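You operate a simulated robot arm through the tools that you are given. There is no shell and no other tool. Be economical: measure what you need, move in short steps, check, and stop when the job is done.

The job below is to be done with a simulated robot arm. You get a single attempt, and the scene is never put back.

Task
Shut the cupboard door thirty. Put one of the cloth pads from the top of bench six on the blue card on the top of bench one. Open the cupboard door forty, take the tape tab that says "3" from the top of bench eight and leave it on the shelf of cupboard forty and shut the forty again. Open the drawer thirty, fetch the blue adapter and set it in the inside of drawer thirty, then shut the thirty. Put the thick blue coupon from the top of bench eight on the green glass plate three. Any order will do.

The check looks at the end state, three seconds after you hand in, the way a careful person would. Anything else that was tipped, shoved, dropped, spilled or broken makes it a failure. Flat cloth is picked up by pressing the open fingertips on it (5 to 10 N) and closing them slowly along it; thin cloth reads only 2 to 8 mm in the jaws.

Robot
A 7-joint arm with a fingered hand on a trunk, on a base that drives. Base frame: it is fixed to the floor where the robot stands at the start and does not move with it; the origin is under the middle of the robot, x ahead of it, y to its left, z up. Lengths are in m, angles in degrees, forces in N, time in s.
With the tool pointing down near the work surface it reaches from about 0.2 to 0.66 m from the robot's upright axis, wherever it stands. Its first joint turns from -115.0 to 115.0 degrees. Places, roughly: blue adapter [1.75, 0.5, 0.75]; blue card [-2.75, 1.5, 0.75]; cloth pad [0.5, 0.5, 0.75]; cupboard door forty [2, 0.5, 0.4]; cupboard door thirty [0.5, -0.1, 0.3]; drawer thirty [0.8, 0.1, 0.7]; glass plate three [1.5, 1.5, 0.75]; inside of drawer thirty [0.9, 0.1, 0.6]; shelf of cupboard forty [1.7, 0.4, 0.4]; tape tab [1.75, 0.25, 0.75]; thick blue coupon [1.5, 1.25, 0.75]. Payload 3.1 kg.
Tool frame: the origin (TCP) lies between the finger pads and is the grasp point; the fingertips stand 0.022 m ahead of it; z points along the fingers, y is the line along which they close. Largest opening 0.112 m; the body of the gripper starts 0.06 m behind the TCP. The gripper is a hand of 3 fingers: y runs from the thumb to the fingers, the wrist lies at [0, 0, -0.218] in the tool frame.
Orientation is that of the tool frame in the base frame, as [roll, pitch, yaw] about the fixed x, y, z axes, in that order (R = Rz(yaw) Ry(pitch) Rx(roll)). With the fingers straight down and closing along the base's y, the tool's x points along the base's -x, its y along +y and its z along -z.

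Tools
- The arm moves only by the tool servo_tool. Its argument "rows" is a list of rows, each a list of 2 entries, a list of its own where there are three numbers: the shift along the base's x, y, z in units of 25 mm (1.0 is 25 mm), then the turn, a rotation vector about the base's x, y, z in units of 8 degrees (1.0 is 8 degrees). In form: [[[x, y, z], [rx, ry, rz]], ...]. A call has 1 to 20 rows; each row shifts and turns the commanded pose from where the row before left it. A call with a number of a shift or a turn outside -1 to 1 is refused whole. A row lasts 0.2 s, in which the tool goes at most 0.05 m and 8.6 degrees; a call with a longer step from one row to the next is refused whole. A pose out of reach is approached as far as the arm can. The call stops where the force on the tool passes 40 N (or 10 N more than at its start, if that is more) or the arm is blocked; 0.2 s more then pass. In this call time passes only in rows, and 0.2 s behind the last. The reply holds the time, the measured pose of the TCP, the force on the tool along the base axes, the opening and the grip force, in the units named above and with some noise, with the torque about the TCP (base axes, N m) and any sound that the robot's microphone picked up.
- Cameras (640 x 400 px; columns grow to the right, rows downward): "scene" is now at [0.0104, 0.1682, 1.4398]; the picture's right is [0.11, -0.99, 0.00], its down [-0.81, -0.09, -0.58] and it looks along [0.57, 0.06, -0.82] (base axes); focal length 290 px, centre (320, 200). "wrist" rides on the gripper at [0.066, 0.003, -0.08] in the tool frame; the picture's right is [-0.05, 1.00, 0.00], its down [-0.77, -0.04, -0.64] and it looks along [-0.64, -0.03, 0.77] (tool axes); focal length 275 px, centre (320, 200).
- grab_frame(camera): a new picture of that camera. It takes no simulated time.
- lift_body(by): slides the trunk up (or, below 0, down) by that many m; the arm and the scene camera ride with it, the base frame stays. It gives what a move gives, with no picture.
- roll_base(legs): drives the robot by 1 to 6 legs, each [ahead, left, turn to the left] in m, m and degrees, along the robot's own axes; the way and the turn of a leg run together, so that a leg with both is an arc; at most 1.5 m and 180 degrees a leg. The arm and the cameras ride along, it lands a little off, and it stops where it bumps. It gives what a move gives.
- finger_targets(finger1, finger2, thumb_bend): sets how far each is bent, from 0 (flat) to 1 (curled in); at 0.3 the hand is open as for a grip, at 0.7 the pads meet at the TCP. One left out holds its place. A second passes; each finger stops where it meets its share of the squeeze, and holds until it gets a number again. It is the only way to open and close the hand. It gives what a move gives, with no picture; readings hold the bend of each and the force on the fingers (four entries, about 0 where the hand has none), thumb and palm.
- turn_head(pan, tilt): turns the head with the scene camera to pan (to the left, within 155 degrees either way) and tilt (down, from -29 to 69), counted from straight ahead of the robot. It gives what a move gives.
- point_at(camera, pixels): for up to 12 pixels [column, row] of the newest picture of that camera ("zoom" is the newest enlarged one), the place [x, y, z] in the base frame of the surface seen there, good to about 0.002 m, but the place of the scene camera against the robot may be out by one fixed shift of up to 0.012 m in any direction. It takes no simulated time.
- inspect(camera, box): a new picture of the part [left, top, right, bottom] of that camera's present view, enlarged. It takes no simulated time.
- close_job(): hands the job in; it is judged then, once.

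Keep the steps short. Do not move on a guess: measure, check each grasp and each placing, and mend mistakes. In all there are 131 turns and 152 pictures (those below and enlarged ones count). Leave the gripper open and the arm clear of the work at the hand-in unless told otherwise, and finish with a single line.

The tools are called by a JSON object that holds its "op" and its "data". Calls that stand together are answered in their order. servo_tool: Moves the arm, as the interface text tells. Its arguments: {"type":"object","properties":{"rows":{"type":"array"}},"required":["rows"]} The other tools are called the same way: lift_body (by) slides the trunk up or down; finger_targets (finger1, finger2, thumb_bend) moves the fingers one by one; roll_base (legs) drives the base; turn_head (pan, tilt) turns the head that bears the scene camera; grab_frame (camera) takes a picture; point_at (camera, pixels) gives the place of the surface under pixels of a picture; inspect (camera, box) takes an enlarged picture of a part of a camera's view; close_job () hands the job in.

At the start:

```text
time_s: 0.0
tool_pos: [0.4205, 0.0353, 1.015]
ee_rot: [179.9, 0.0, -180.0]
force: [-0.5, 0.7, 0.1]
ft_torque: [0.0, -0.01, 0.0]
finger_gap: 0.1121
finger_force: 0.0
shape: jaw
bend: [0.3, 0.3, 0.3]
finger forces: [0.1, 0.0, 0.0, 0.1, 0.0, 0.1]
trunk travel left (down, up): [-0.575, 0.415]
robot x, y, heading: [0.0013, 0.0013, 0.1]
head pan, tilt: [6.4, 54.8]
```

scene: 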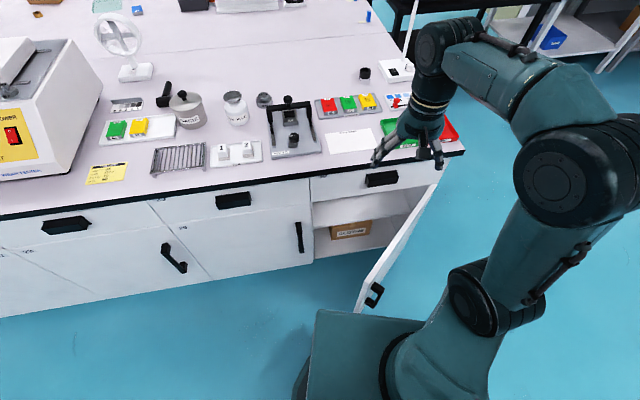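
wrist: 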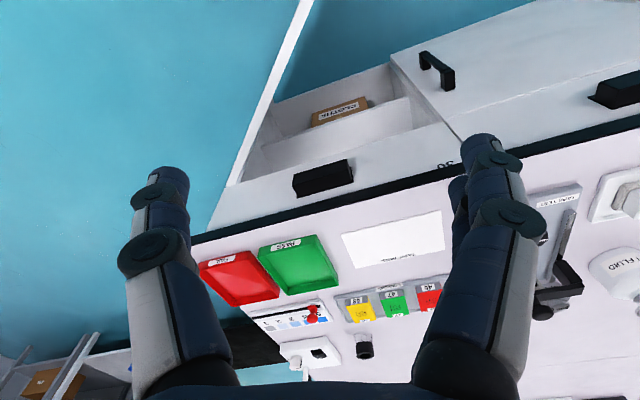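

I see a bench ahead with an open cupboard door at the right (pixel ~395,255). I'll enlarge that area to read labels and then look around.

{"op": "inspect", "data": {"camera": "scene", "box": [220, 150, 480, 320]}}

{"op": "inspect", "data": {"camera": "scene", "box": [60, 60, 320, 220]}}

{"op": "point_at", "data": {"camera": "scene", "pixels": [[440, 165], [358, 312], [373, 295], [312, 180], [463, 150], [381, 178], [315, 262], [0, 220], [233, 200], [100, 175]]}}

```text
2.35 times, centred on (350, 235) of scene
```

zoom: 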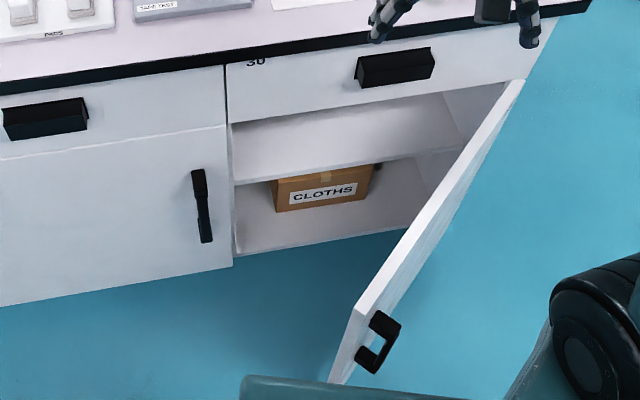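

```text
2.46 times, centred on (190, 140) of scene
```

zoom: 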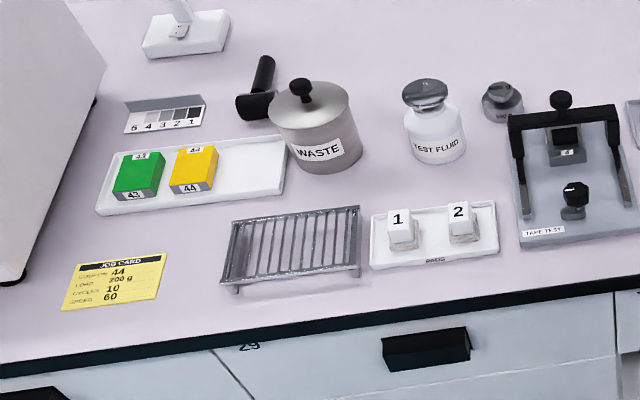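

```text
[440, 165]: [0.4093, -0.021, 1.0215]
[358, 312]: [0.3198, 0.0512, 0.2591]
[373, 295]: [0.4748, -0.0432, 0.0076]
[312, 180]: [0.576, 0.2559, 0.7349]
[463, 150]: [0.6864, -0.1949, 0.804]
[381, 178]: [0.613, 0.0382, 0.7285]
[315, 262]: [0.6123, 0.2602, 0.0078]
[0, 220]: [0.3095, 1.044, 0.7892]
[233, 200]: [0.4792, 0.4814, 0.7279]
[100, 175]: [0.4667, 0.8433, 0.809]
```

The bench is turned about 17° relative to me; the unit-30 door is ajar. I'll look further ahead and around with the head.

{"op": "turn_head", "data": {"pan": 5, "tilt": 25}}

{"op": "grab_frame", "data": {"camera": "scene"}}

{"op": "turn_head", "data": {"pan": -70, "tilt": 30}}

{"op": "grab_frame", "data": {"camera": "scene"}}

{"op": "turn_head", "data": {"pan": 80, "tilt": 30}}

{"op": "grab_frame", "data": {"camera": "scene"}}

{"op": "turn_head", "data": {"pan": 150, "tilt": 30}}

{"op": "grab_frame", "data": {"camera": "scene"}}

```text
time_s: 0.9
tool_pos: [0.4194, 0.0346, 1.0163]
ee_rot: [-179.9, -0.1, 180.0]
force: [0.4, 0.7, -0.4]
ft_torque: [0.0, 0.02, -0.01]
finger_gap: 0.112
finger_force: 0.0
shape: jaw
bend: [0.3, 0.3, 0.3]
finger forces: [0.0, 0.1, 0.0, 0.0, 0.1, 0.0]
trunk travel left (down, up): [-0.575, 0.415]
robot x, y, heading: [0.0022, -0.0013, -0.2]
head pan, tilt: [5.0, 25.0]
```

```text
147 pictures are left
```

scene: 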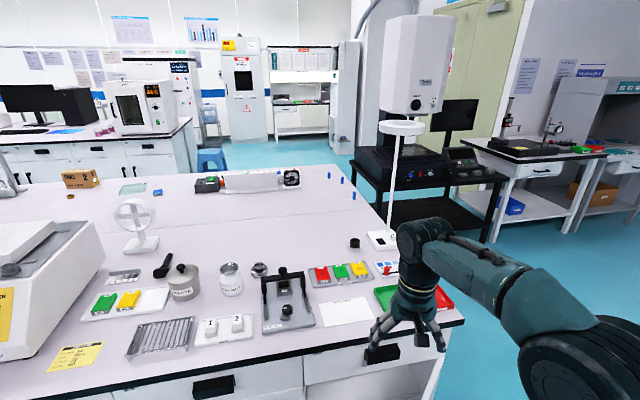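

```text
time_s: 2.4
tool_pos: [0.4199, 0.0354, 1.0154]
ee_rot: [180.0, 0.0, 180.0]
force: [1.4, 0.2, -0.5]
ft_torque: [0.0, 0.01, 0.04]
finger_gap: 0.1118
finger_force: 0.0
shape: jaw
bend: [0.3, 0.3, 0.3]
finger forces: [0.0, 0.0, 0.0, 0.0, 0.1, 0.0]
trunk travel left (down, up): [-0.575, 0.415]
robot x, y, heading: [0.0003, 0.0024, 0.1]
head pan, tilt: [-70.0, 30.0]
```

```text
146 pictures are left
```

scene: 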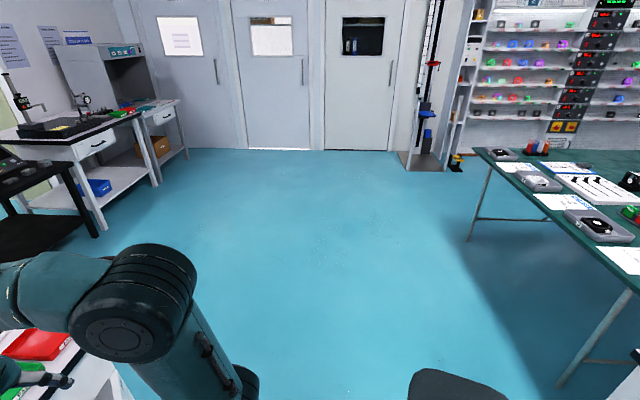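

```text
time_s: 4.8
tool_pos: [0.4199, 0.0353, 1.0151]
ee_rot: [180.0, 0.0, -180.0]
force: [-0.5, 0.0, -0.3]
ft_torque: [0.01, 0.02, 0.02]
finger_gap: 0.1119
finger_force: 0.0
shape: jaw
bend: [0.3, 0.3, 0.3]
finger forces: [0.0, 0.0, 0.1, 0.0, 0.0, 0.1]
trunk travel left (down, up): [-0.575, 0.415]
robot x, y, heading: [-0.0011, -0.002, 0.0]
head pan, tilt: [80.0, 30.0]
```

```text
145 pictures are left
```

scene: 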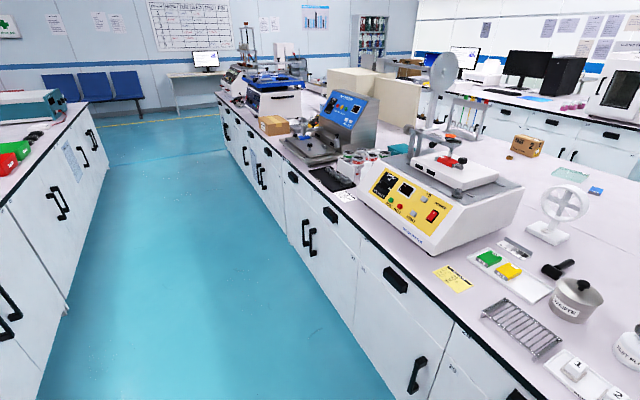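

```text
time_s: 6.2
tool_pos: [0.4188, 0.0344, 1.0152]
ee_rot: [180.0, 0.0, 180.0]
force: [0.6, -0.5, 0.0]
ft_torque: [-0.04, -0.03, 0.02]
finger_gap: 0.112
finger_force: 0.1
shape: jaw
bend: [0.3, 0.3, 0.3]
finger forces: [0.0, 0.0, 0.0, 0.0, 0.0, 0.0]
trunk travel left (down, up): [-0.575, 0.415]
robot x, y, heading: [-0.0002, 0.003, -0.2]
head pan, tilt: [150.0, 30.0]
```

```text
144 pictures are left
```

scene: 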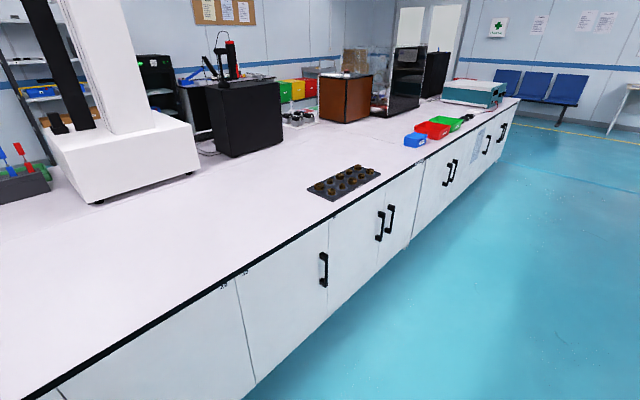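

Now measure points on the bench behind to find where "bench one" (-2.75, 1.5) is.

{"op": "point_at", "data": {"camera": "scene", "pixels": [[415, 140], [345, 182], [240, 270], [60, 375], [520, 100], [310, 110], [150, 110], [150, 210], [250, 190], [40, 230], [320, 270], [430, 130]]}}

{"op": "inspect", "data": {"camera": "scene", "box": [0, 40, 320, 240]}}

{"op": "inspect", "data": {"camera": "scene", "box": [250, 60, 530, 235]}}

{"op": "turn_head", "data": {"pan": 155, "tilt": 10}}

{"op": "grab_frame", "data": {"camera": "scene"}}

```text
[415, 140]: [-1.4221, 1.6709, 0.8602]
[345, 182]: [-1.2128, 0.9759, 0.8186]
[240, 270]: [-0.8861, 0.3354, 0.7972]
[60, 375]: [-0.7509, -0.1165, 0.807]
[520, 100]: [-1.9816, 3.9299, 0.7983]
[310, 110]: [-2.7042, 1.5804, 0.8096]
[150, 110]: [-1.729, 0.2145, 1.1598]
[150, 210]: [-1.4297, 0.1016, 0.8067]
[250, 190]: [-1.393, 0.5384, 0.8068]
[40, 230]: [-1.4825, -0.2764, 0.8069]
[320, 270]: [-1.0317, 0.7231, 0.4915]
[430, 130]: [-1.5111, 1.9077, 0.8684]
```

```text
2.00 times, centred on (160, 140) of scene
```

zoom: 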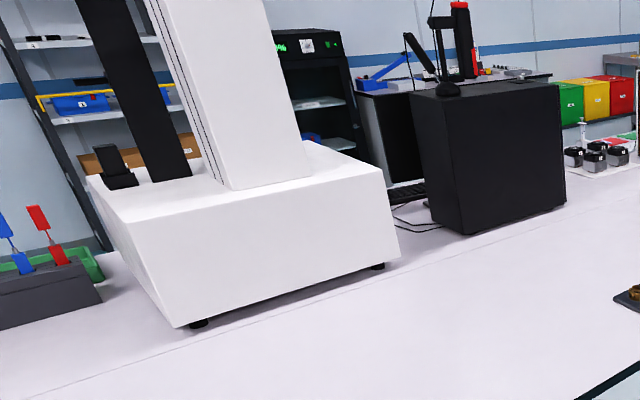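

```text
2.29 times, centred on (390, 148) of scene
```

zoom: 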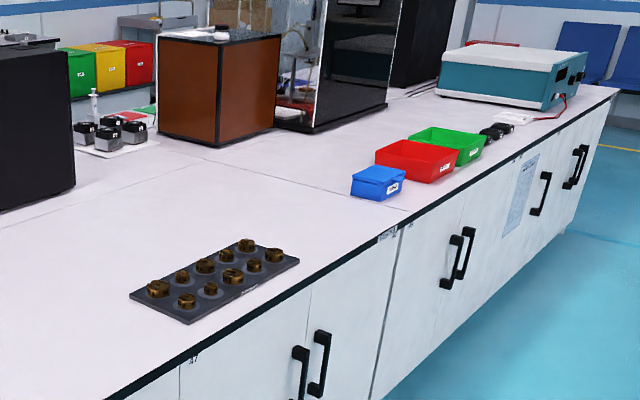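

```text
time_s: 7.0
tool_pos: [0.4208, 0.034, 1.0154]
ee_rot: [180.0, 0.0, -180.0]
force: [-0.1, 0.2, 0.1]
ft_torque: [0.03, 0.0, 0.0]
finger_gap: 0.1119
finger_force: 0.1
shape: jaw
bend: [0.3, 0.3, 0.3]
finger forces: [0.0, 0.0, 0.0, 0.0, 0.1, 0.0]
trunk travel left (down, up): [-0.575, 0.415]
robot x, y, heading: [0.0012, -0.0005, -0.1]
head pan, tilt: [154.7, 10.0]
```

```text
141 pictures are left
```

scene: 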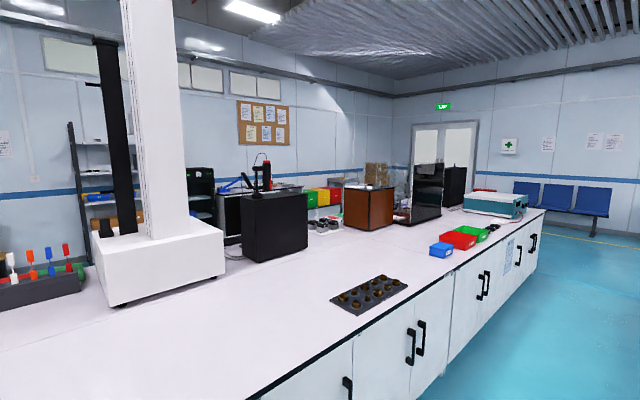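

Bench one seems to be the far side of the island behind me. Look the other way round to find the ends.

{"op": "turn_head", "data": {"pan": -150, "tilt": 25}}

{"op": "grab_frame", "data": {"camera": "scene"}}

{"op": "point_at", "data": {"camera": "scene", "pixels": [[100, 300], [200, 300], [300, 300], [400, 300], [500, 300], [600, 300], [100, 200], [200, 200], [300, 200], [400, 200], [500, 200], [600, 200]]}}

{"op": "turn_head", "data": {"pan": -10, "tilt": 25}}

{"op": "grab_frame", "data": {"camera": "scene"}}

{"op": "point_at", "data": {"camera": "scene", "pixels": [[50, 220], [100, 190], [200, 180], [245, 180], [290, 190], [310, 230], [380, 250], [320, 200], [420, 200], [470, 190], [560, 200], [50, 190]]}}

```text
time_s: 11.2
tool_pos: [0.4197, 0.0338, 1.0151]
ee_rot: [-180.0, 0.0, 180.0]
force: [-0.4, -0.4, -0.1]
ft_torque: [-0.03, -0.01, -0.02]
finger_gap: 0.1121
finger_force: 0.2
shape: jaw
bend: [0.3, 0.3, 0.3]
finger forces: [0.0, 0.0, 0.1, 0.1, 0.0, 0.0]
trunk travel left (down, up): [-0.575, 0.415]
robot x, y, heading: [0.0006, -0.0035, 0.1]
head pan, tilt: [-150.0, 25.0]
```

```text
140 pictures are left
```

scene: 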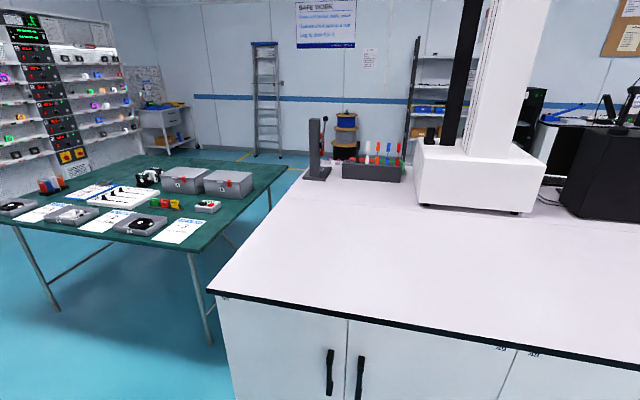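

```text
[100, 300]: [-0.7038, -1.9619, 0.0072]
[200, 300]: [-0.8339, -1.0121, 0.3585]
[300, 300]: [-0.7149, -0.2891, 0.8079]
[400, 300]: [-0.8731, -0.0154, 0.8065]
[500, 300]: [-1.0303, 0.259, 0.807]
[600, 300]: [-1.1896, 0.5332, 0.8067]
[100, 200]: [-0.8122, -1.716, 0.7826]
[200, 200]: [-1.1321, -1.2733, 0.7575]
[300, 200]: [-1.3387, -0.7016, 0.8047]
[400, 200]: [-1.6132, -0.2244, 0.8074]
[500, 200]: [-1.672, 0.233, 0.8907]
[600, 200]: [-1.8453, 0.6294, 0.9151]
```

```text
time_s: 13.4
tool_pos: [0.4188, 0.0339, 1.0149]
ee_rot: [180.0, 0.0, -179.9]
force: [-0.8, -0.4, 0.7]
ft_torque: [0.01, 0.01, -0.02]
finger_gap: 0.1119
finger_force: 0.0
shape: jaw
bend: [0.3, 0.3, 0.3]
finger forces: [0.0, 0.1, 0.0, 0.0, 0.0, 0.1]
trunk travel left (down, up): [-0.575, 0.415]
robot x, y, heading: [0.0005, 0.0008, 0.0]
head pan, tilt: [-10.0, 25.0]
```

```text
139 pictures are left
```

scene: 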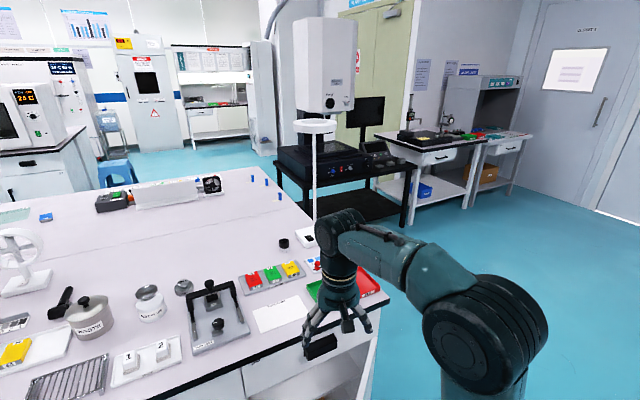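

```text
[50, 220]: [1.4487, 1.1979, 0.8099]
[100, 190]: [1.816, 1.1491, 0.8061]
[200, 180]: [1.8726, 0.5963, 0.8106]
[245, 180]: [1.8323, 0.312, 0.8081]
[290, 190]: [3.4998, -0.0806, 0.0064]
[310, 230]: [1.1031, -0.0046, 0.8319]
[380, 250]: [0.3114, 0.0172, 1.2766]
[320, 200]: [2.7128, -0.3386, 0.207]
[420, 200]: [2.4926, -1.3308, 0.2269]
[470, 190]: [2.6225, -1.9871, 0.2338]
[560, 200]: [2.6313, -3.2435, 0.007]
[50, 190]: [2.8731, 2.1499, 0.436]
```

Enlarging the far side of the island (bench eight) and the pads.

{"op": "inspect", "data": {"camera": "scene", "box": [80, 150, 320, 300]}}

{"op": "turn_head", "data": {"pan": 25, "tilt": 35}}

{"op": "grab_frame", "data": {"camera": "scene"}}

{"op": "inspect", "data": {"camera": "scene", "box": [200, 30, 440, 180]}}

{"op": "inspect", "data": {"camera": "scene", "box": [280, 180, 480, 305]}}

```text
2.67 times, centred on (200, 225) of scene
```

zoom: 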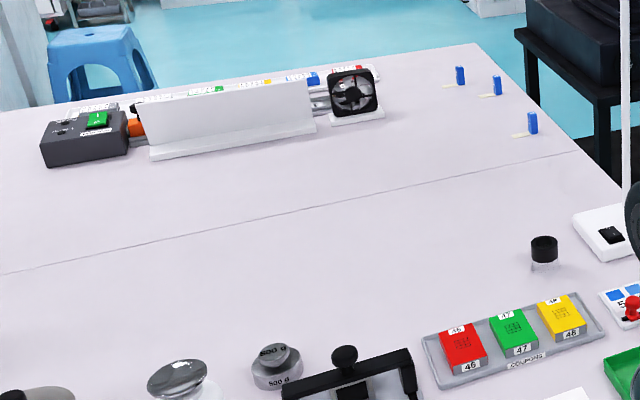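

```text
time_s: 14.4
tool_pos: [0.4196, 0.0343, 1.0157]
ee_rot: [-180.0, 0.0, 180.0]
force: [-0.2, 0.8, 0.7]
ft_torque: [0.02, 0.01, 0.0]
finger_gap: 0.1118
finger_force: 0.0
shape: jaw
bend: [0.3, 0.3, 0.3]
finger forces: [0.1, 0.0, 0.0, 0.0, 0.0, 0.1]
trunk travel left (down, up): [-0.575, 0.415]
robot x, y, heading: [-0.0038, -0.0033, -0.0]
head pan, tilt: [25.0, 35.0]
```

```text
137 pictures are left
```

scene: 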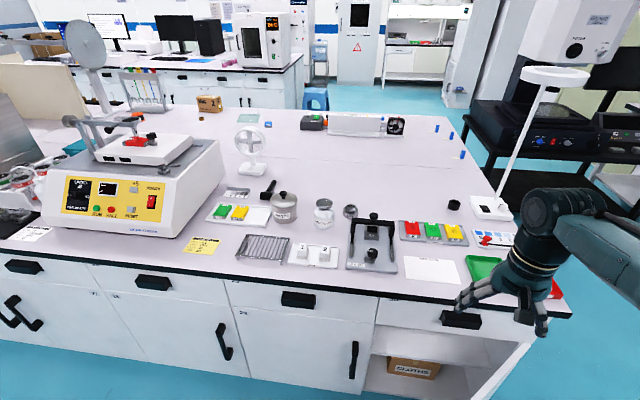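

```text
2.67 times, centred on (320, 105) of scene
```

zoom: 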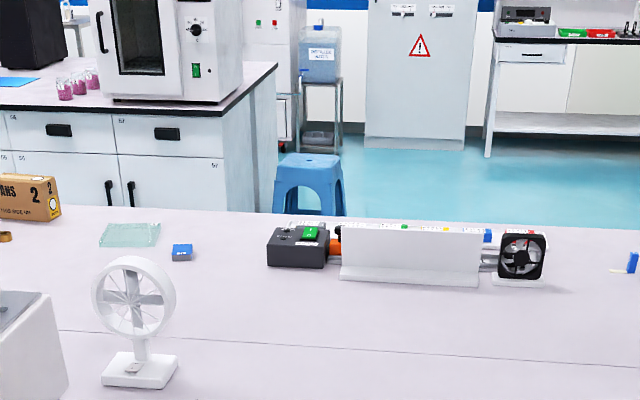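

```text
3.20 times, centred on (380, 242) of scene
```

zoom: 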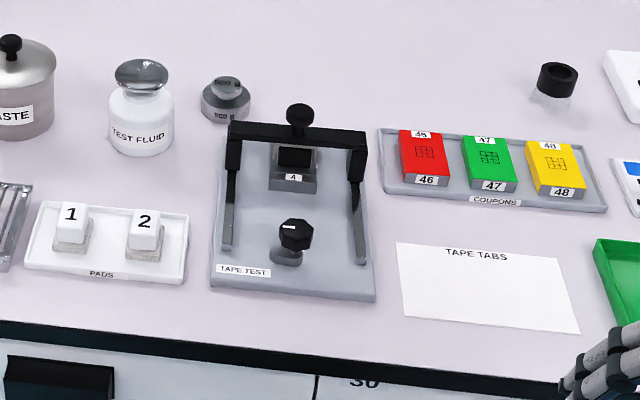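

The pads (1, 2) are white gripped blocks on a tray; the bench is aligned with heading ≈17°. To shut door 30 I first back off and face the bench, then look down at the door.

{"op": "roll_base", "data": {"legs": [[-0.2, 0, 0], [0, 0, 16.9]]}}

{"op": "turn_head", "data": {"pan": 0, "tilt": 52}}

{"op": "grab_frame", "data": {"camera": "scene"}}

```text
time_s: 16.9
tool_pos: [0.1958, 0.1577, 1.0149]
ee_rot: [-179.9, -0.1, -162.6]
force: [-0.1, -0.3, 0.7]
ft_torque: [-0.03, -0.01, -0.01]
finger_gap: 0.1121
finger_force: 0.0
shape: jaw
bend: [0.3, 0.3, 0.3]
finger forces: [0.1, 0.1, 0.0, 0.0, 0.0, 0.1]
trunk travel left (down, up): [-0.575, 0.415]
robot x, y, heading: [-0.1981, -0.0042, 17.0]
head pan, tilt: [25.0, 35.0]
```

```text
time_s: 17.8
tool_pos: [0.1956, 0.1587, 1.0155]
ee_rot: [-180.0, 0.0, -162.7]
force: [-0.6, -0.3, 0.0]
ft_torque: [0.02, -0.04, 0.01]
finger_gap: 0.1119
finger_force: 0.1
shape: jaw
bend: [0.3, 0.3, 0.3]
finger forces: [0.0, 0.0, 0.0, 0.0, 0.0, 0.0]
trunk travel left (down, up): [-0.575, 0.415]
robot x, y, heading: [-0.1979, -0.0017, 17.2]
head pan, tilt: [0.0, 52.0]
```

```text
134 pictures are left
```

scene: 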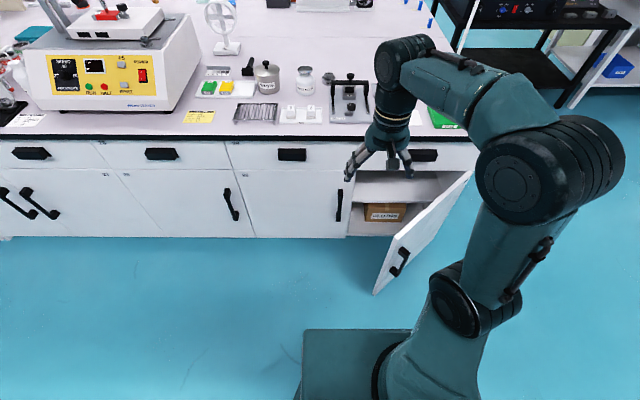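

Bench now square to me. Measure door free edge, top corner, handle, hinge and the handles of drawer 30.

{"op": "point_at", "data": {"camera": "scene", "pixels": [[391, 240], [377, 290], [402, 248], [392, 270], [440, 200], [468, 173], [425, 155], [292, 154], [347, 175], [347, 232], [100, 238], [232, 205]]}}

{"op": "inspect", "data": {"camera": "scene", "box": [270, 120, 490, 300]}}

```text
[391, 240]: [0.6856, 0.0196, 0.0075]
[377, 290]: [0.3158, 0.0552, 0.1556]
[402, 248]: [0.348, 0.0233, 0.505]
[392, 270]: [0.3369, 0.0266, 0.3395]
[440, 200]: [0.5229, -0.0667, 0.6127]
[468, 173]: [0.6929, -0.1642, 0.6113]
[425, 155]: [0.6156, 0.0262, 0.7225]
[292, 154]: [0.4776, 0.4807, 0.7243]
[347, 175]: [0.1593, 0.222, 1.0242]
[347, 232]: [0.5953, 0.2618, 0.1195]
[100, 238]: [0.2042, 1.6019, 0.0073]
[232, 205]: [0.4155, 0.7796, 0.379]
```

```text
2.22 times, centred on (380, 210) of scene
```

zoom: 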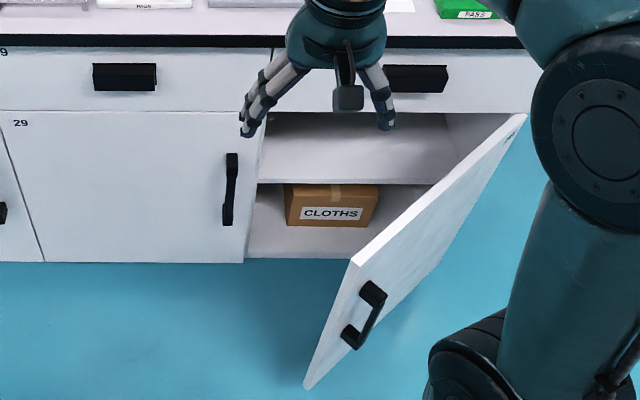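

Door top is at z 0.61, free edge near (0.33, 0.05). I close the hand to a fist and pitch it forward while shifting right, high and clear of everything.

{"op": "finger_targets", "data": {"finger1": 0.7, "finger2": 0.7, "thumb_bend": 0.7}}

{"op": "servo_tool", "data": {"rows": [[[0.43, -0.6, 0], [0.274, -0.897, 0]], [[0.43, -0.6, 0], [0.274, -0.897, 0]], [[0.43, -0.6, 0], [0.274, -0.897, 0]], [[0.43, -0.6, 0], [0.274, -0.897, 0]], [[0.43, -0.6, 0], [0.274, -0.897, 0]], [[0.43, -0.6, 0], [0.274, -0.897, 0]], [[0.43, -0.6, 0], [0.274, -0.897, 0]], [[0.43, -0.6, 0], [0.274, -0.897, 0]], [[0.43, -0.6, 0], [0.274, -0.897, 0]], [[0.43, -0.6, 0], [0.274, -0.897, 0]], [[0.43, -0.6, 0], [0.274, -0.897, 0]], [[0.43, -0.6, 0], [0.274, -0.897, 0]]]}}

{"op": "grab_frame", "data": {"camera": "scene"}}

```text
time_s: 18.8
tool_pos: [0.1937, 0.1574, 1.0153]
ee_rot: [-180.0, 0.0, -162.7]
force: [0.0, 0.6, 0.0]
ft_torque: [-0.03, -0.06, -0.02]
finger_gap: 0.0027
finger_force: 0.0
shape: fingers
bend: [0.7, 0.7, 0.7]
finger forces: [0.1, 0.0, 0.0, 0.0, 0.0, 0.0]
trunk travel left (down, up): [-0.575, 0.415]
robot x, y, heading: [-0.1985, 0.0015, 17.4]
head pan, tilt: [0.0, 52.0]
```

```text
time_s: 21.4
tool_pos: [0.3272, 0.0262, 1.0373]
ee_rot: [-172.6, 78.7, -160.2]
force: [1.0, 0.4, -0.6]
ft_torque: [-0.02, 0.03, -0.02]
finger_gap: 0.0027
finger_force: 0.0
shape: fingers
bend: [0.7, 0.7, 0.7]
finger forces: [0.1, 0.1, 0.1, 0.0, 0.0, 0.1]
out of reach, approached as far as the arm can: row 8, 9, 10, 12
trunk travel left (down, up): [-0.575, 0.415]
robot x, y, heading: [-0.1969, -0.0043, 17.3]
head pan, tilt: [0.0, 52.0]
```

```text
132 pictures are left
```

scene: 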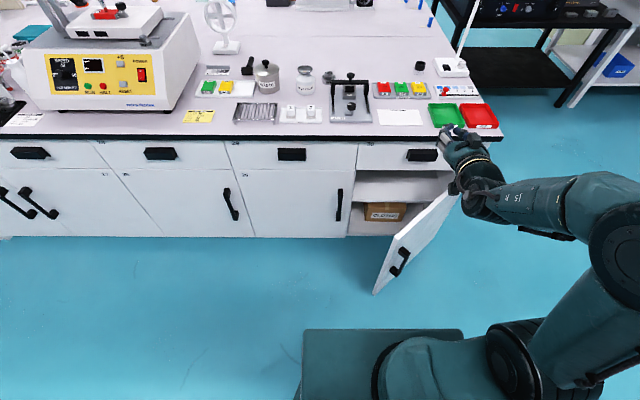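

Pose slightly short of reach; extend forward 6 cm and re-read.

{"op": "servo_tool", "data": {"rows": [[[0.95, 0.3, 0], [0, 0, 0]], [[0.95, 0.3, 0], [0, 0, 0]], [[0, 0, 0], [0, 0, 0]]]}}

```text
time_s: 22.2
tool_pos: [0.3712, 0.0399, 1.0385]
ee_rot: [-172.5, 78.7, -160.2]
force: [0.2, -0.4, 0.9]
ft_torque: [0.0, -0.01, -0.01]
finger_gap: 0.0028
finger_force: 0.1
shape: fingers
bend: [0.7, 0.7, 0.7]
finger forces: [0.0, 0.1, 0.0, 0.0, 0.0, 0.0]
trunk travel left (down, up): [-0.575, 0.415]
robot x, y, heading: [-0.1956, -0.0007, 17.0]
head pan, tilt: [0.0, 52.0]
```

Now back off to stay clear of the door face, then lower the trunk 0.5 m.

{"op": "servo_tool", "data": {"rows": [[[-0.9, -0.9, 0], [0, 0, 0]], [[-0.9, -0.9, 0], [0, 0, 0]], [[-0.9, -0.9, 0], [0, 0, 0]], [[0, 0, 0], [0, 0, 0]]]}}

{"op": "lift_body", "data": {"by": -0.5}}

{"op": "grab_frame", "data": {"camera": "scene"}}

```text
time_s: 23.2
tool_pos: [0.3081, 0.014, 1.0277]
ee_rot: [-172.5, 78.7, -160.2]
force: [-0.6, -0.1, -1.4]
ft_torque: [-0.03, 0.02, -0.01]
finger_gap: 0.0031
finger_force: 0.1
shape: fingers
bend: [0.7, 0.7, 0.7]
finger forces: [0.0, 0.0, 0.0, 0.0, 0.0, 0.0]
out of reach, approached as far as the arm can: row 1, 2, 3
trunk travel left (down, up): [-0.575, 0.415]
robot x, y, heading: [-0.1981, -0.0043, 17.5]
head pan, tilt: [0.0, 52.0]
```

```text
refused: -0.5 is not a number from -0.4 to 0.4
```

```text
131 pictures are left
```

scene: 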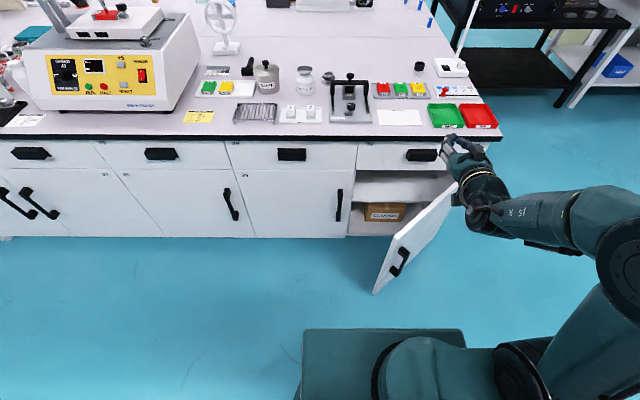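

The arm is at its fold limit; I'll extend the arm and shift the base back/right instead, then lower in two steps.

{"op": "servo_tool", "data": {"rows": [[[0.95, 0.3, 0], [0, 0, 0]], [[0.95, 0.3, 0], [0, 0, 0]], [[0.95, 0.3, 0], [0, 0, 0]], [[0, 0, 0], [0, 0, 0]]]}}

{"op": "roll_base", "data": {"legs": [[-0.14, -0.06, 0]]}}

{"op": "lift_body", "data": {"by": -0.25}}

{"op": "lift_body", "data": {"by": -0.25}}

{"op": "grab_frame", "data": {"camera": "scene"}}

```text
time_s: 24.2
tool_pos: [0.3783, 0.0347, 1.0301]
ee_rot: [-172.4, 78.8, -160.1]
force: [-0.2, -0.2, 0.0]
ft_torque: [-0.04, -0.03, -0.01]
finger_gap: 0.0024
finger_force: 0.0
shape: fingers
bend: [0.7, 0.7, 0.7]
finger forces: [0.0, 0.0, 0.0, 0.0, 0.0, 0.0]
trunk travel left (down, up): [-0.575, 0.415]
robot x, y, heading: [-0.1988, -0.0003, 17.1]
head pan, tilt: [0.0, 52.0]
```

```text
time_s: 25.6
tool_pos: [0.2623, -0.0654, 1.0295]
ee_rot: [-172.6, 78.8, -160.2]
force: [-0.5, 0.1, 0.4]
ft_torque: [-0.02, 0.04, -0.02]
finger_gap: 0.003
finger_force: 0.0
shape: fingers
bend: [0.7, 0.7, 0.7]
finger forces: [0.0, 0.1, 0.0, 0.1, 0.1, 0.0]
trunk travel left (down, up): [-0.575, 0.415]
robot x, y, heading: [-0.3107, -0.1022, 17.2]
head pan, tilt: [0.0, 52.0]
```

```text
time_s: 28.2
tool_pos: [0.2631, -0.0656, 0.7787]
ee_rot: [-172.5, 78.7, -160.2]
force: [0.9, 0.0, 0.6]
ft_torque: [0.0, -0.01, 0.02]
finger_gap: 0.0024
finger_force: 0.1
shape: fingers
bend: [0.7, 0.7, 0.7]
finger forces: [0.0, 0.0, 0.1, 0.0, 0.1, 0.0]
trunk travel left (down, up): [-0.325, 0.665]
robot x, y, heading: [-0.3121, -0.0997, 17.6]
head pan, tilt: [0.0, 52.0]
```

```text
time_s: 30.8
tool_pos: [0.2629, -0.0653, 0.5291]
ee_rot: [-172.5, 78.7, -160.1]
force: [-0.7, 1.3, 0.0]
ft_torque: [-0.04, 0.01, -0.02]
finger_gap: 0.0027
finger_force: 0.1
shape: fingers
bend: [0.7, 0.7, 0.7]
finger forces: [0.0, 0.0, 0.1, 0.1, 0.1, 0.0]
trunk travel left (down, up): [-0.075, 0.915]
robot x, y, heading: [-0.3111, -0.0964, 17.5]
head pan, tilt: [0.0, 52.0]
```

```text
130 pictures are left
```

scene: 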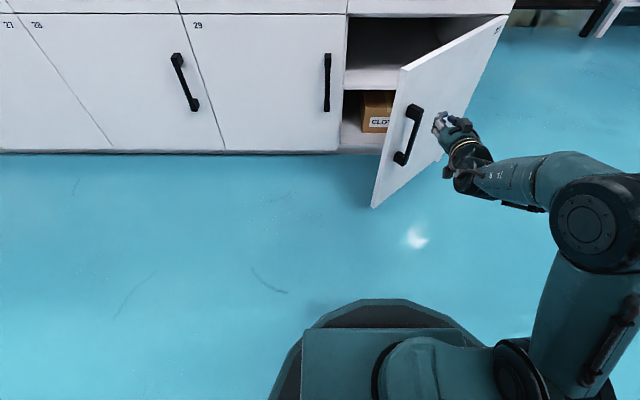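

The fist is on the outer face side, right of the handle. Push in along the arc.

{"op": "servo_tool", "data": {"rows": [[[0.85, 0.4, 0], [0, 0, 0]], [[0.85, 0.4, 0], [0, 0, 0]], [[0.85, 0.4, 0], [0, 0, 0]], [[0.85, 0.4, 0], [0, 0, 0]], [[0.85, 0.4, 0], [0, 0, 0]], [[0.75, 0.75, 0], [0, 0, 0]], [[0.75, 0.75, 0], [0, 0, 0]], [[0.75, 0.75, 0], [0, 0, 0]], [[0.8, 0.75, 0], [0, 0, 0]], [[0.9, 0.6, 0], [0, 0, 0]], [[0.9, 0.6, 0], [0, 0, 0]]]}}

{"op": "grab_frame", "data": {"camera": "scene"}}

```text
time_s: 33.2
tool_pos: [0.4911, 0.0904, 0.5297]
ee_rot: [-172.7, 78.6, -160.5]
force: [0.2, -0.3, -0.1]
ft_torque: [0.02, 0.0, 0.01]
finger_gap: 0.0026
finger_force: 0.1
shape: fingers
bend: [0.7, 0.7, 0.7]
finger forces: [0.0, 0.0, 0.0, 0.0, 0.1, 0.1]
trunk travel left (down, up): [-0.075, 0.915]
robot x, y, heading: [-0.3106, -0.1013, 17.3]
head pan, tilt: [0.0, 52.0]
```

```text
129 pictures are left
```

scene: 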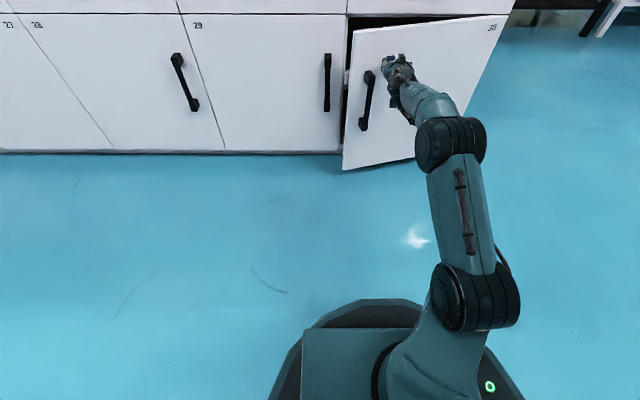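

Door nearly closed; continue inward until it meets the frame.

{"op": "servo_tool", "data": {"rows": [[[0.8, 0.45, 0], [0, 0, 0]], [[0.8, 0.4, 0], [0, 0, 0]], [[0.8, 0.3, 0], [0, 0, 0]], [[0.5, 0.15, 0], [0, 0, 0]], [[0.5, 0.15, 0], [0, 0, 0]], [[0.5, 0.15, 0], [0, 0, 0]], [[0.5, 0.15, 0], [0, 0, 0]]]}}

{"op": "grab_frame", "data": {"camera": "scene"}}

```text
time_s: 34.8
tool_pos: [0.5323, 0.109, 0.5279]
ee_rot: [-171.1, 79.7, -159.5]
force: [-0.4, 0.7, 0.4]
ft_torque: [0.01, 0.01, -0.01]
finger_gap: 0.0027
finger_force: 0.0
shape: fingers
bend: [0.7, 0.7, 0.7]
finger forces: [0.0, 0.0, 0.0, 0.0, 0.0, 0.1]
out of reach, approached as far as the arm can: row 2, 3, 4, 5, 6, 7
trunk travel left (down, up): [-0.075, 0.915]
robot x, y, heading: [-0.3112, -0.106, 17.4]
head pan, tilt: [0.0, 52.0]
```

```text
128 pictures are left
```

scene: 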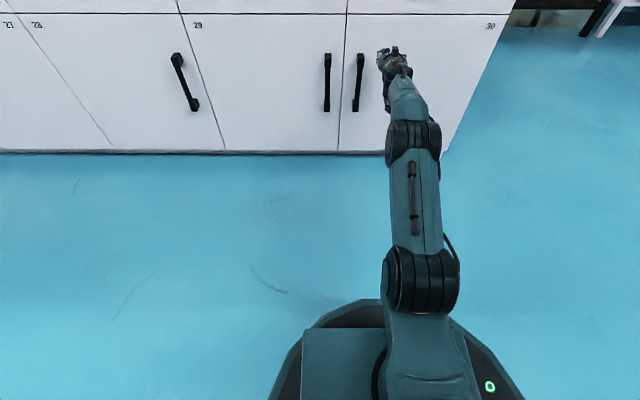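

Arm is fully extended; door looks nearly flush. Nudge the base forward 4 cm to press it shut.

{"op": "roll_base", "data": {"legs": [[0.05, 0, 0]]}}

{"op": "inspect", "data": {"camera": "scene", "box": [300, 0, 540, 170]}}

```text
time_s: 35.7
tool_pos: [0.5802, 0.1226, 0.5283]
ee_rot: [-171.0, 79.7, -159.4]
force: [-0.1, 0.9, 0.6]
ft_torque: [0.0, 0.01, -0.05]
finger_gap: 0.0029
finger_force: 0.1
shape: fingers
bend: [0.7, 0.7, 0.7]
finger forces: [0.0, 0.0, 0.0, 0.0, 0.1, 0.0]
trunk travel left (down, up): [-0.075, 0.915]
robot x, y, heading: [-0.262, -0.084, 17.2]
head pan, tilt: [0.0, 52.0]
```

```text
2.35 times, centred on (420, 85) of scene
```

zoom: 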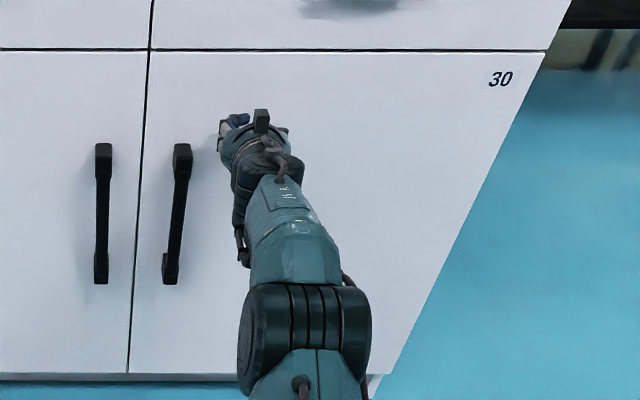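

Nearly flush; one more small nudge, then check door face vs. neighbour by measuring.

{"op": "roll_base", "data": {"legs": [[0.03, 0, 0]]}}

{"op": "grab_frame", "data": {"camera": "scene"}}

{"op": "point_at", "data": {"camera": "scene", "pixels": [[200, 60], [325, 40], [335, 130], [350, 40], [350, 130], [450, 60], [430, 100], [350, 5], [420, 5]]}}

```text
time_s: 36.5
tool_pos: [0.5937, 0.1244, 0.5296]
ee_rot: [-171.0, 79.7, -160.0]
force: [-20.0, -5.1, 1.9]
ft_torque: [0.06, -0.14, -0.09]
finger_gap: 0.0
finger_force: 15.0
shape: fingers
bend: [0.71, 0.74, 0.73]
finger forces: [2.9, 10.9, 0.0, 0.0, 16.2, 0.1]
trunk travel left (down, up): [-0.075, 0.915]
robot x, y, heading: [-0.249, -0.0829, 17.3]
head pan, tilt: [0.0, 52.0]
stopped in leg 1: the force on the tool passed its limit at 81 N (the readings are from after the stop); the commanded pose is now the measured one
```

```text
126 pictures are left
```

scene: 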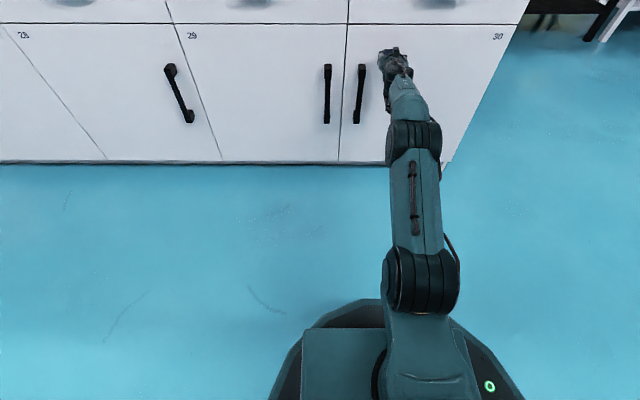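

```text
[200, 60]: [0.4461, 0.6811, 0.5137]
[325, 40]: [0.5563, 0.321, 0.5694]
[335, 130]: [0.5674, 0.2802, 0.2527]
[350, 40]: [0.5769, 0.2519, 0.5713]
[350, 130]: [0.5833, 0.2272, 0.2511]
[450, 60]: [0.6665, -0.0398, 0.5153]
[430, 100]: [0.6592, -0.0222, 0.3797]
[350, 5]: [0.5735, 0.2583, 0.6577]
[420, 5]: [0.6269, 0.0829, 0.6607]
```

Face of door 30 and its neighbour are coplanar (u = 0.625): shut. Now back off and raise to look at the drawer-30 handle.

{"op": "roll_base", "data": {"legs": [[-0.15, 0, 0]]}}

{"op": "lift_body", "data": {"by": 0.2}}

{"op": "finger_targets", "data": {"finger1": 0.3, "finger2": 0.3, "thumb_bend": 0.3}}

{"op": "turn_head", "data": {"pan": 0, "tilt": 35}}

{"op": "grab_frame", "data": {"camera": "scene"}}

{"op": "grab_frame", "data": {"camera": "wrist"}}

```text
time_s: 37.9
tool_pos: [0.4508, 0.0819, 0.5271]
ee_rot: [-171.1, 79.6, -159.8]
force: [-0.3, 0.3, -0.4]
ft_torque: [0.02, 0.0, 0.02]
finger_gap: 0.0019
finger_force: 0.1
shape: fingers
bend: [0.7, 0.7, 0.7]
finger forces: [0.1, 0.0, 0.0, 0.0, 0.1, 0.0]
trunk travel left (down, up): [-0.075, 0.915]
robot x, y, heading: [-0.391, -0.1293, 17.2]
head pan, tilt: [0.0, 52.0]
```

```text
time_s: 40.1
tool_pos: [0.4489, 0.0821, 0.7265]
ee_rot: [-171.2, 79.5, -160.0]
force: [0.0, 0.0, 0.2]
ft_torque: [-0.01, -0.01, 0.05]
finger_gap: 0.0019
finger_force: 0.1
shape: fingers
bend: [0.7, 0.7, 0.7]
finger forces: [0.0, 0.1, 0.1, 0.0, 0.0, 0.1]
trunk travel left (down, up): [-0.275, 0.715]
robot x, y, heading: [-0.3928, -0.1265, 17.3]
head pan, tilt: [0.0, 52.0]
```

```text
time_s: 41.1
tool_pos: [0.449, 0.0811, 0.727]
ee_rot: [-171.1, 79.5, -160.0]
force: [-0.3, -0.1, -1.0]
ft_torque: [0.02, -0.04, -0.02]
finger_gap: 0.1111
finger_force: 0.1
shape: fingers
bend: [0.3, 0.3, 0.3]
finger forces: [0.0, 0.1, 0.0, 0.0, 0.0, 0.1]
trunk travel left (down, up): [-0.275, 0.715]
robot x, y, heading: [-0.3944, -0.122, 17.4]
head pan, tilt: [0.0, 52.0]
```

```text
time_s: 41.9
tool_pos: [0.4494, 0.0805, 0.7267]
ee_rot: [-171.1, 79.5, -159.9]
force: [0.4, -1.0, 1.3]
ft_torque: [-0.03, 0.0, 0.04]
finger_gap: 0.111
finger_force: 0.0
shape: fingers
bend: [0.3, 0.3, 0.3]
finger forces: [0.0, 0.0, 0.1, 0.0, 0.0, 0.0]
trunk travel left (down, up): [-0.275, 0.715]
robot x, y, heading: [-0.397, -0.1278, 17.2]
head pan, tilt: [0.0, 35.0]
```

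```text
125 pictures are left
```

scene: 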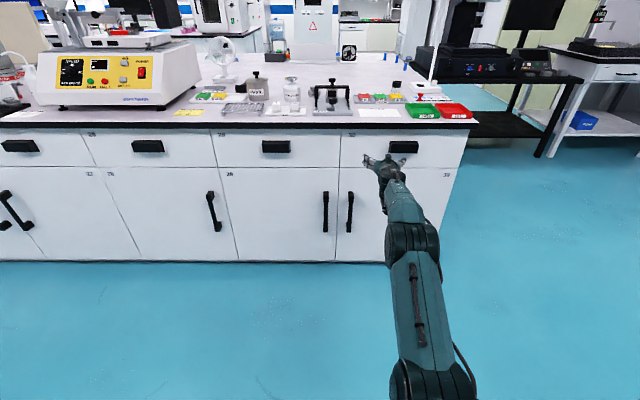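

```text
124 pictures are left
```

wrist: 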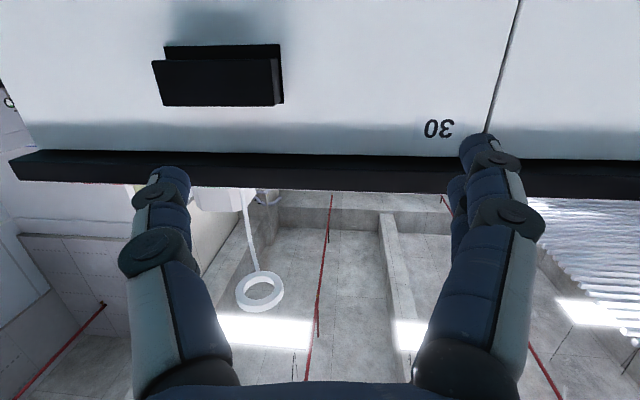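

The handle is a cup-pull block. Enlarge it and measure its extents.

{"op": "inspect", "data": {"camera": "wrist", "box": [120, 20, 320, 145]}}

{"op": "point_at", "data": {"camera": "wrist", "pixels": [[155, 66], [270, 66], [162, 102], [272, 102], [215, 80], [215, 52], [215, 30], [215, 130], [278, 90], [170, 48], [278, 47]]}}

{"op": "point_at", "data": {"camera": "scene", "pixels": [[391, 142], [417, 142], [391, 151], [417, 151], [404, 146], [404, 135], [404, 160]]}}

```text
3.20 times, centred on (220, 82) of wrist
```

zoom: 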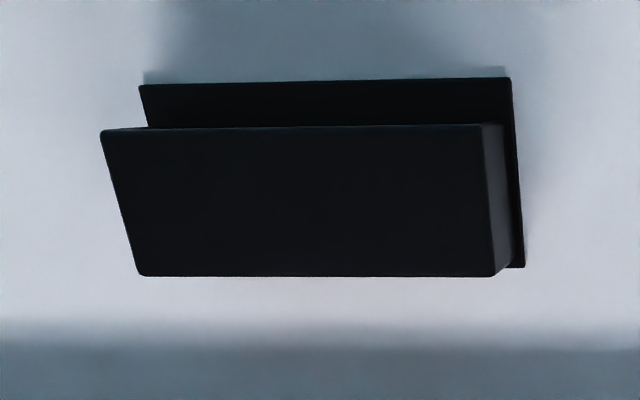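

```text
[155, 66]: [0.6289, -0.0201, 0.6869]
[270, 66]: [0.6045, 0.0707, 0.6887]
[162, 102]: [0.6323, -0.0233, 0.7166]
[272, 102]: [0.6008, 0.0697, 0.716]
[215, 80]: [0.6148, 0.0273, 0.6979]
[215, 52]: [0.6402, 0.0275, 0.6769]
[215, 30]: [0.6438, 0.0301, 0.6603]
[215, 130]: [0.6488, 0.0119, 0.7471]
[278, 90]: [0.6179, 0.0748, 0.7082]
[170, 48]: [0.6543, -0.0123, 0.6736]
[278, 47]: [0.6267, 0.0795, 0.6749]
```

```text
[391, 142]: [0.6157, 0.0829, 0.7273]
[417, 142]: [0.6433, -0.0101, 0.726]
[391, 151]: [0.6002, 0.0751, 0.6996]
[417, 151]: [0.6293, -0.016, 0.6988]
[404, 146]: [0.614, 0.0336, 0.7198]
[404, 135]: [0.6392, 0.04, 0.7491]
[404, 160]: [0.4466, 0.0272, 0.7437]
```

Handle: centre (0.616, 0.026, 0.702), 95 mm wide, 30 mm tall, sticking out 27 mm. I retract the arm 0.2 m and roll the hand 90° so the fingers close vertically.

{"op": "servo_tool", "data": {"rows": [[[-0.64, -0.196, 0], [0.896, 0.275, 0]], [[-0.64, -0.196, 0], [0.896, 0.275, 0]], [[-0.64, -0.196, 0], [0.896, 0.275, 0]], [[-0.64, -0.196, 0], [0.896, 0.275, 0]], [[-0.64, -0.196, 0], [0.896, 0.275, 0]], [[-0.64, -0.196, 0], [0.896, 0.275, 0]], [[-0.64, -0.196, 0], [0.896, 0.275, 0]], [[-0.64, -0.196, 0], [0.896, 0.275, 0]], [[-0.64, -0.196, 0], [0.896, 0.275, 0]], [[-0.64, -0.196, 0], [0.896, 0.275, 0]], [[-0.64, -0.196, 0], [0.896, 0.275, 0]], [[-0.64, -0.196, 0], [0.896, 0.275, 0]]]}}

{"op": "grab_frame", "data": {"camera": "wrist"}}

```text
time_s: 44.5
tool_pos: [0.2574, 0.0219, 0.7272]
ee_rot: [95.8, 0.4, 117.4]
force: [-0.2, 0.0, -0.8]
ft_torque: [-0.01, -0.01, 0.02]
finger_gap: 0.1114
finger_force: 0.0
shape: fingers
bend: [0.3, 0.3, 0.3]
finger forces: [0.1, 0.1, 0.1, 0.1, 0.1, 0.1]
trunk travel left (down, up): [-0.275, 0.715]
robot x, y, heading: [-0.3937, -0.1266, 17.5]
head pan, tilt: [0.0, 35.0]
```

```text
122 pictures are left
```

wrist: 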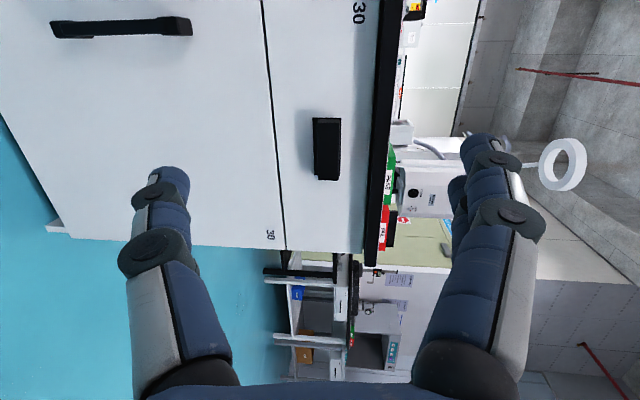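

Hand now closes vertically, pointing ~10° left and 6° down. Correct that, drop 25 mm, and drive 0.22 m ahead and 0.10 m right.

{"op": "servo_tool", "data": {"rows": [[[0, 0, -0.5], [0.11, -0.36, -0.62]], [[0, 0, -0.5], [0.11, -0.36, -0.62]], [[0, 0, 0], [0, 0, 0]]]}}

{"op": "roll_base", "data": {"legs": [[0.22, -0.1, 0]]}}

{"op": "grab_frame", "data": {"camera": "wrist"}}

```text
time_s: 45.3
tool_pos: [0.2568, 0.0211, 0.7005]
ee_rot: [89.9, 1.1, 107.5]
force: [-0.7, -0.1, -0.3]
ft_torque: [-0.01, -0.02, 0.01]
finger_gap: 0.1116
finger_force: 0.1
shape: fingers
bend: [0.3, 0.3, 0.3]
finger forces: [0.1, 0.0, 0.1, 0.0, 0.0, 0.0]
trunk travel left (down, up): [-0.275, 0.715]
robot x, y, heading: [-0.3944, -0.1274, 17.3]
head pan, tilt: [0.0, 35.0]
```

```text
time_s: 47.1
tool_pos: [0.498, -0.0083, 0.7016]
ee_rot: [89.9, 1.1, 107.5]
force: [0.3, 0.1, 0.2]
ft_torque: [0.04, -0.01, -0.01]
finger_gap: 0.1116
finger_force: 0.2
shape: fingers
bend: [0.3, 0.3, 0.3]
finger forces: [0.0, 0.0, 0.1, 0.0, 0.0, 0.0]
trunk travel left (down, up): [-0.275, 0.715]
robot x, y, heading: [-0.1541, -0.1558, 17.4]
head pan, tilt: [0.0, 35.0]
```

```text
121 pictures are left
```

wrist: 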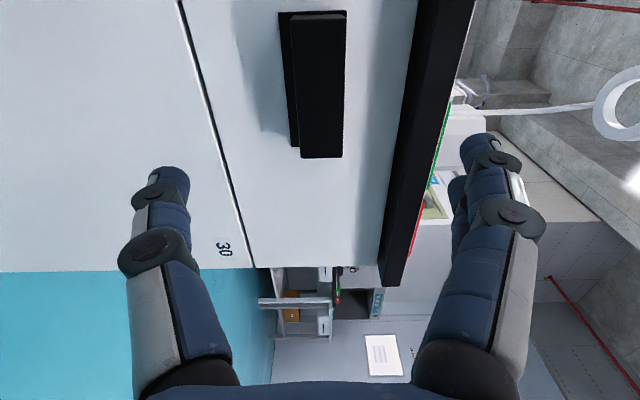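

Measure handle and bench edge with the wrist camera.

{"op": "point_at", "data": {"camera": "wrist", "pixels": [[320, 100], [342, 100], [300, 100], [318, 155], [320, 20], [390, 150], [440, 150], [425, 150], [380, 200], [290, 100]]}}

```text
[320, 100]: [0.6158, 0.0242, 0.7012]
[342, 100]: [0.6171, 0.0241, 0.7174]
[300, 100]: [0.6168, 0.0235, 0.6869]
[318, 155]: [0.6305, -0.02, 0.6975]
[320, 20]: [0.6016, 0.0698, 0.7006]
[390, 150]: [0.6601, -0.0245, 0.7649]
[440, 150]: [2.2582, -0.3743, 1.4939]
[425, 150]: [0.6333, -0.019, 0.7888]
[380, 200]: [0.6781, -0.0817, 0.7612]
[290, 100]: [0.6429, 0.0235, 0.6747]
```

Bench edge underside is at z≈0.768, so I narrow the opening to ~55 mm and go forward 0.119 m onto the handle.

{"op": "finger_targets", "data": {"finger1": 0.5, "finger2": 0.5, "thumb_bend": 0.5}}

{"op": "servo_tool", "data": {"rows": [[[0.92, 0.256, 0], [0, 0, 0]], [[0.92, 0.256, 0], [0, 0, 0]], [[0.92, 0.256, 0], [0, 0, 0]], [[0.92, 0.256, 0], [0, 0, 0]], [[0.92, 0.256, 0.02], [0, 0, 0]]]}}

{"op": "finger_targets", "data": {"finger1": 0.75, "finger2": 0.75, "thumb_bend": 0.75}}

{"op": "grab_frame", "data": {"camera": "wrist"}}

```text
time_s: 48.1
tool_pos: [0.4983, -0.0078, 0.7012]
ee_rot: [89.9, 1.1, 107.7]
force: [0.6, 0.1, 0.1]
ft_torque: [-0.02, -0.02, -0.03]
finger_gap: 0.0558
finger_force: 0.1
shape: fingers
bend: [0.5, 0.5, 0.5]
finger forces: [0.0, 0.0, 0.0, 0.1, 0.0, 0.0]
trunk travel left (down, up): [-0.275, 0.715]
robot x, y, heading: [-0.1554, -0.1578, 17.3]
head pan, tilt: [0.0, 35.0]
```

```text
time_s: 49.3
tool_pos: [0.6132, 0.024, 0.7013]
ee_rot: [90.0, 1.2, 107.5]
force: [-0.9, 0.6, -0.5]
ft_torque: [-0.07, -0.01, 0.0]
finger_gap: 0.056
finger_force: 0.0
shape: fingers
bend: [0.5, 0.5, 0.5]
finger forces: [0.0, 0.0, 0.0, 0.0, 0.0, 0.1]
trunk travel left (down, up): [-0.275, 0.715]
robot x, y, heading: [-0.1577, -0.1571, 17.4]
head pan, tilt: [0.0, 35.0]
```

```text
time_s: 50.3
tool_pos: [0.613, 0.0235, 0.7019]
ee_rot: [89.7, 1.1, 107.6]
force: [5.7, 2.3, 4.9]
ft_torque: [0.14, -0.4, 0.02]
finger_gap: 0.0259
finger_force: 18.8
shape: fingers
bend: [0.62, 0.63, 0.65]
finger forces: [10.5, 10.4, 0.0, 0.1, 16.9, 0.0]
trunk travel left (down, up): [-0.275, 0.715]
robot x, y, heading: [-0.1519, -0.1606, 17.6]
head pan, tilt: [0.0, 35.0]
```

```text
120 pictures are left
```

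wrist: 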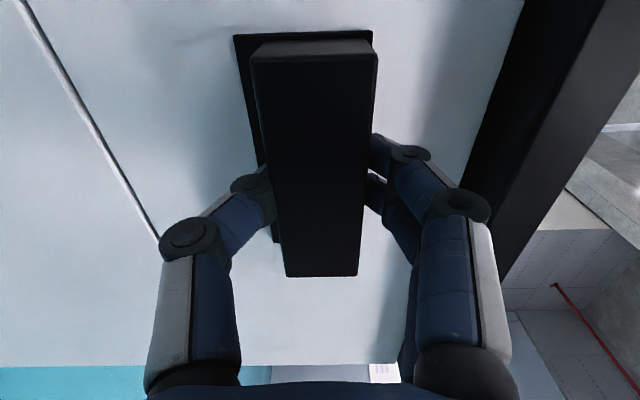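

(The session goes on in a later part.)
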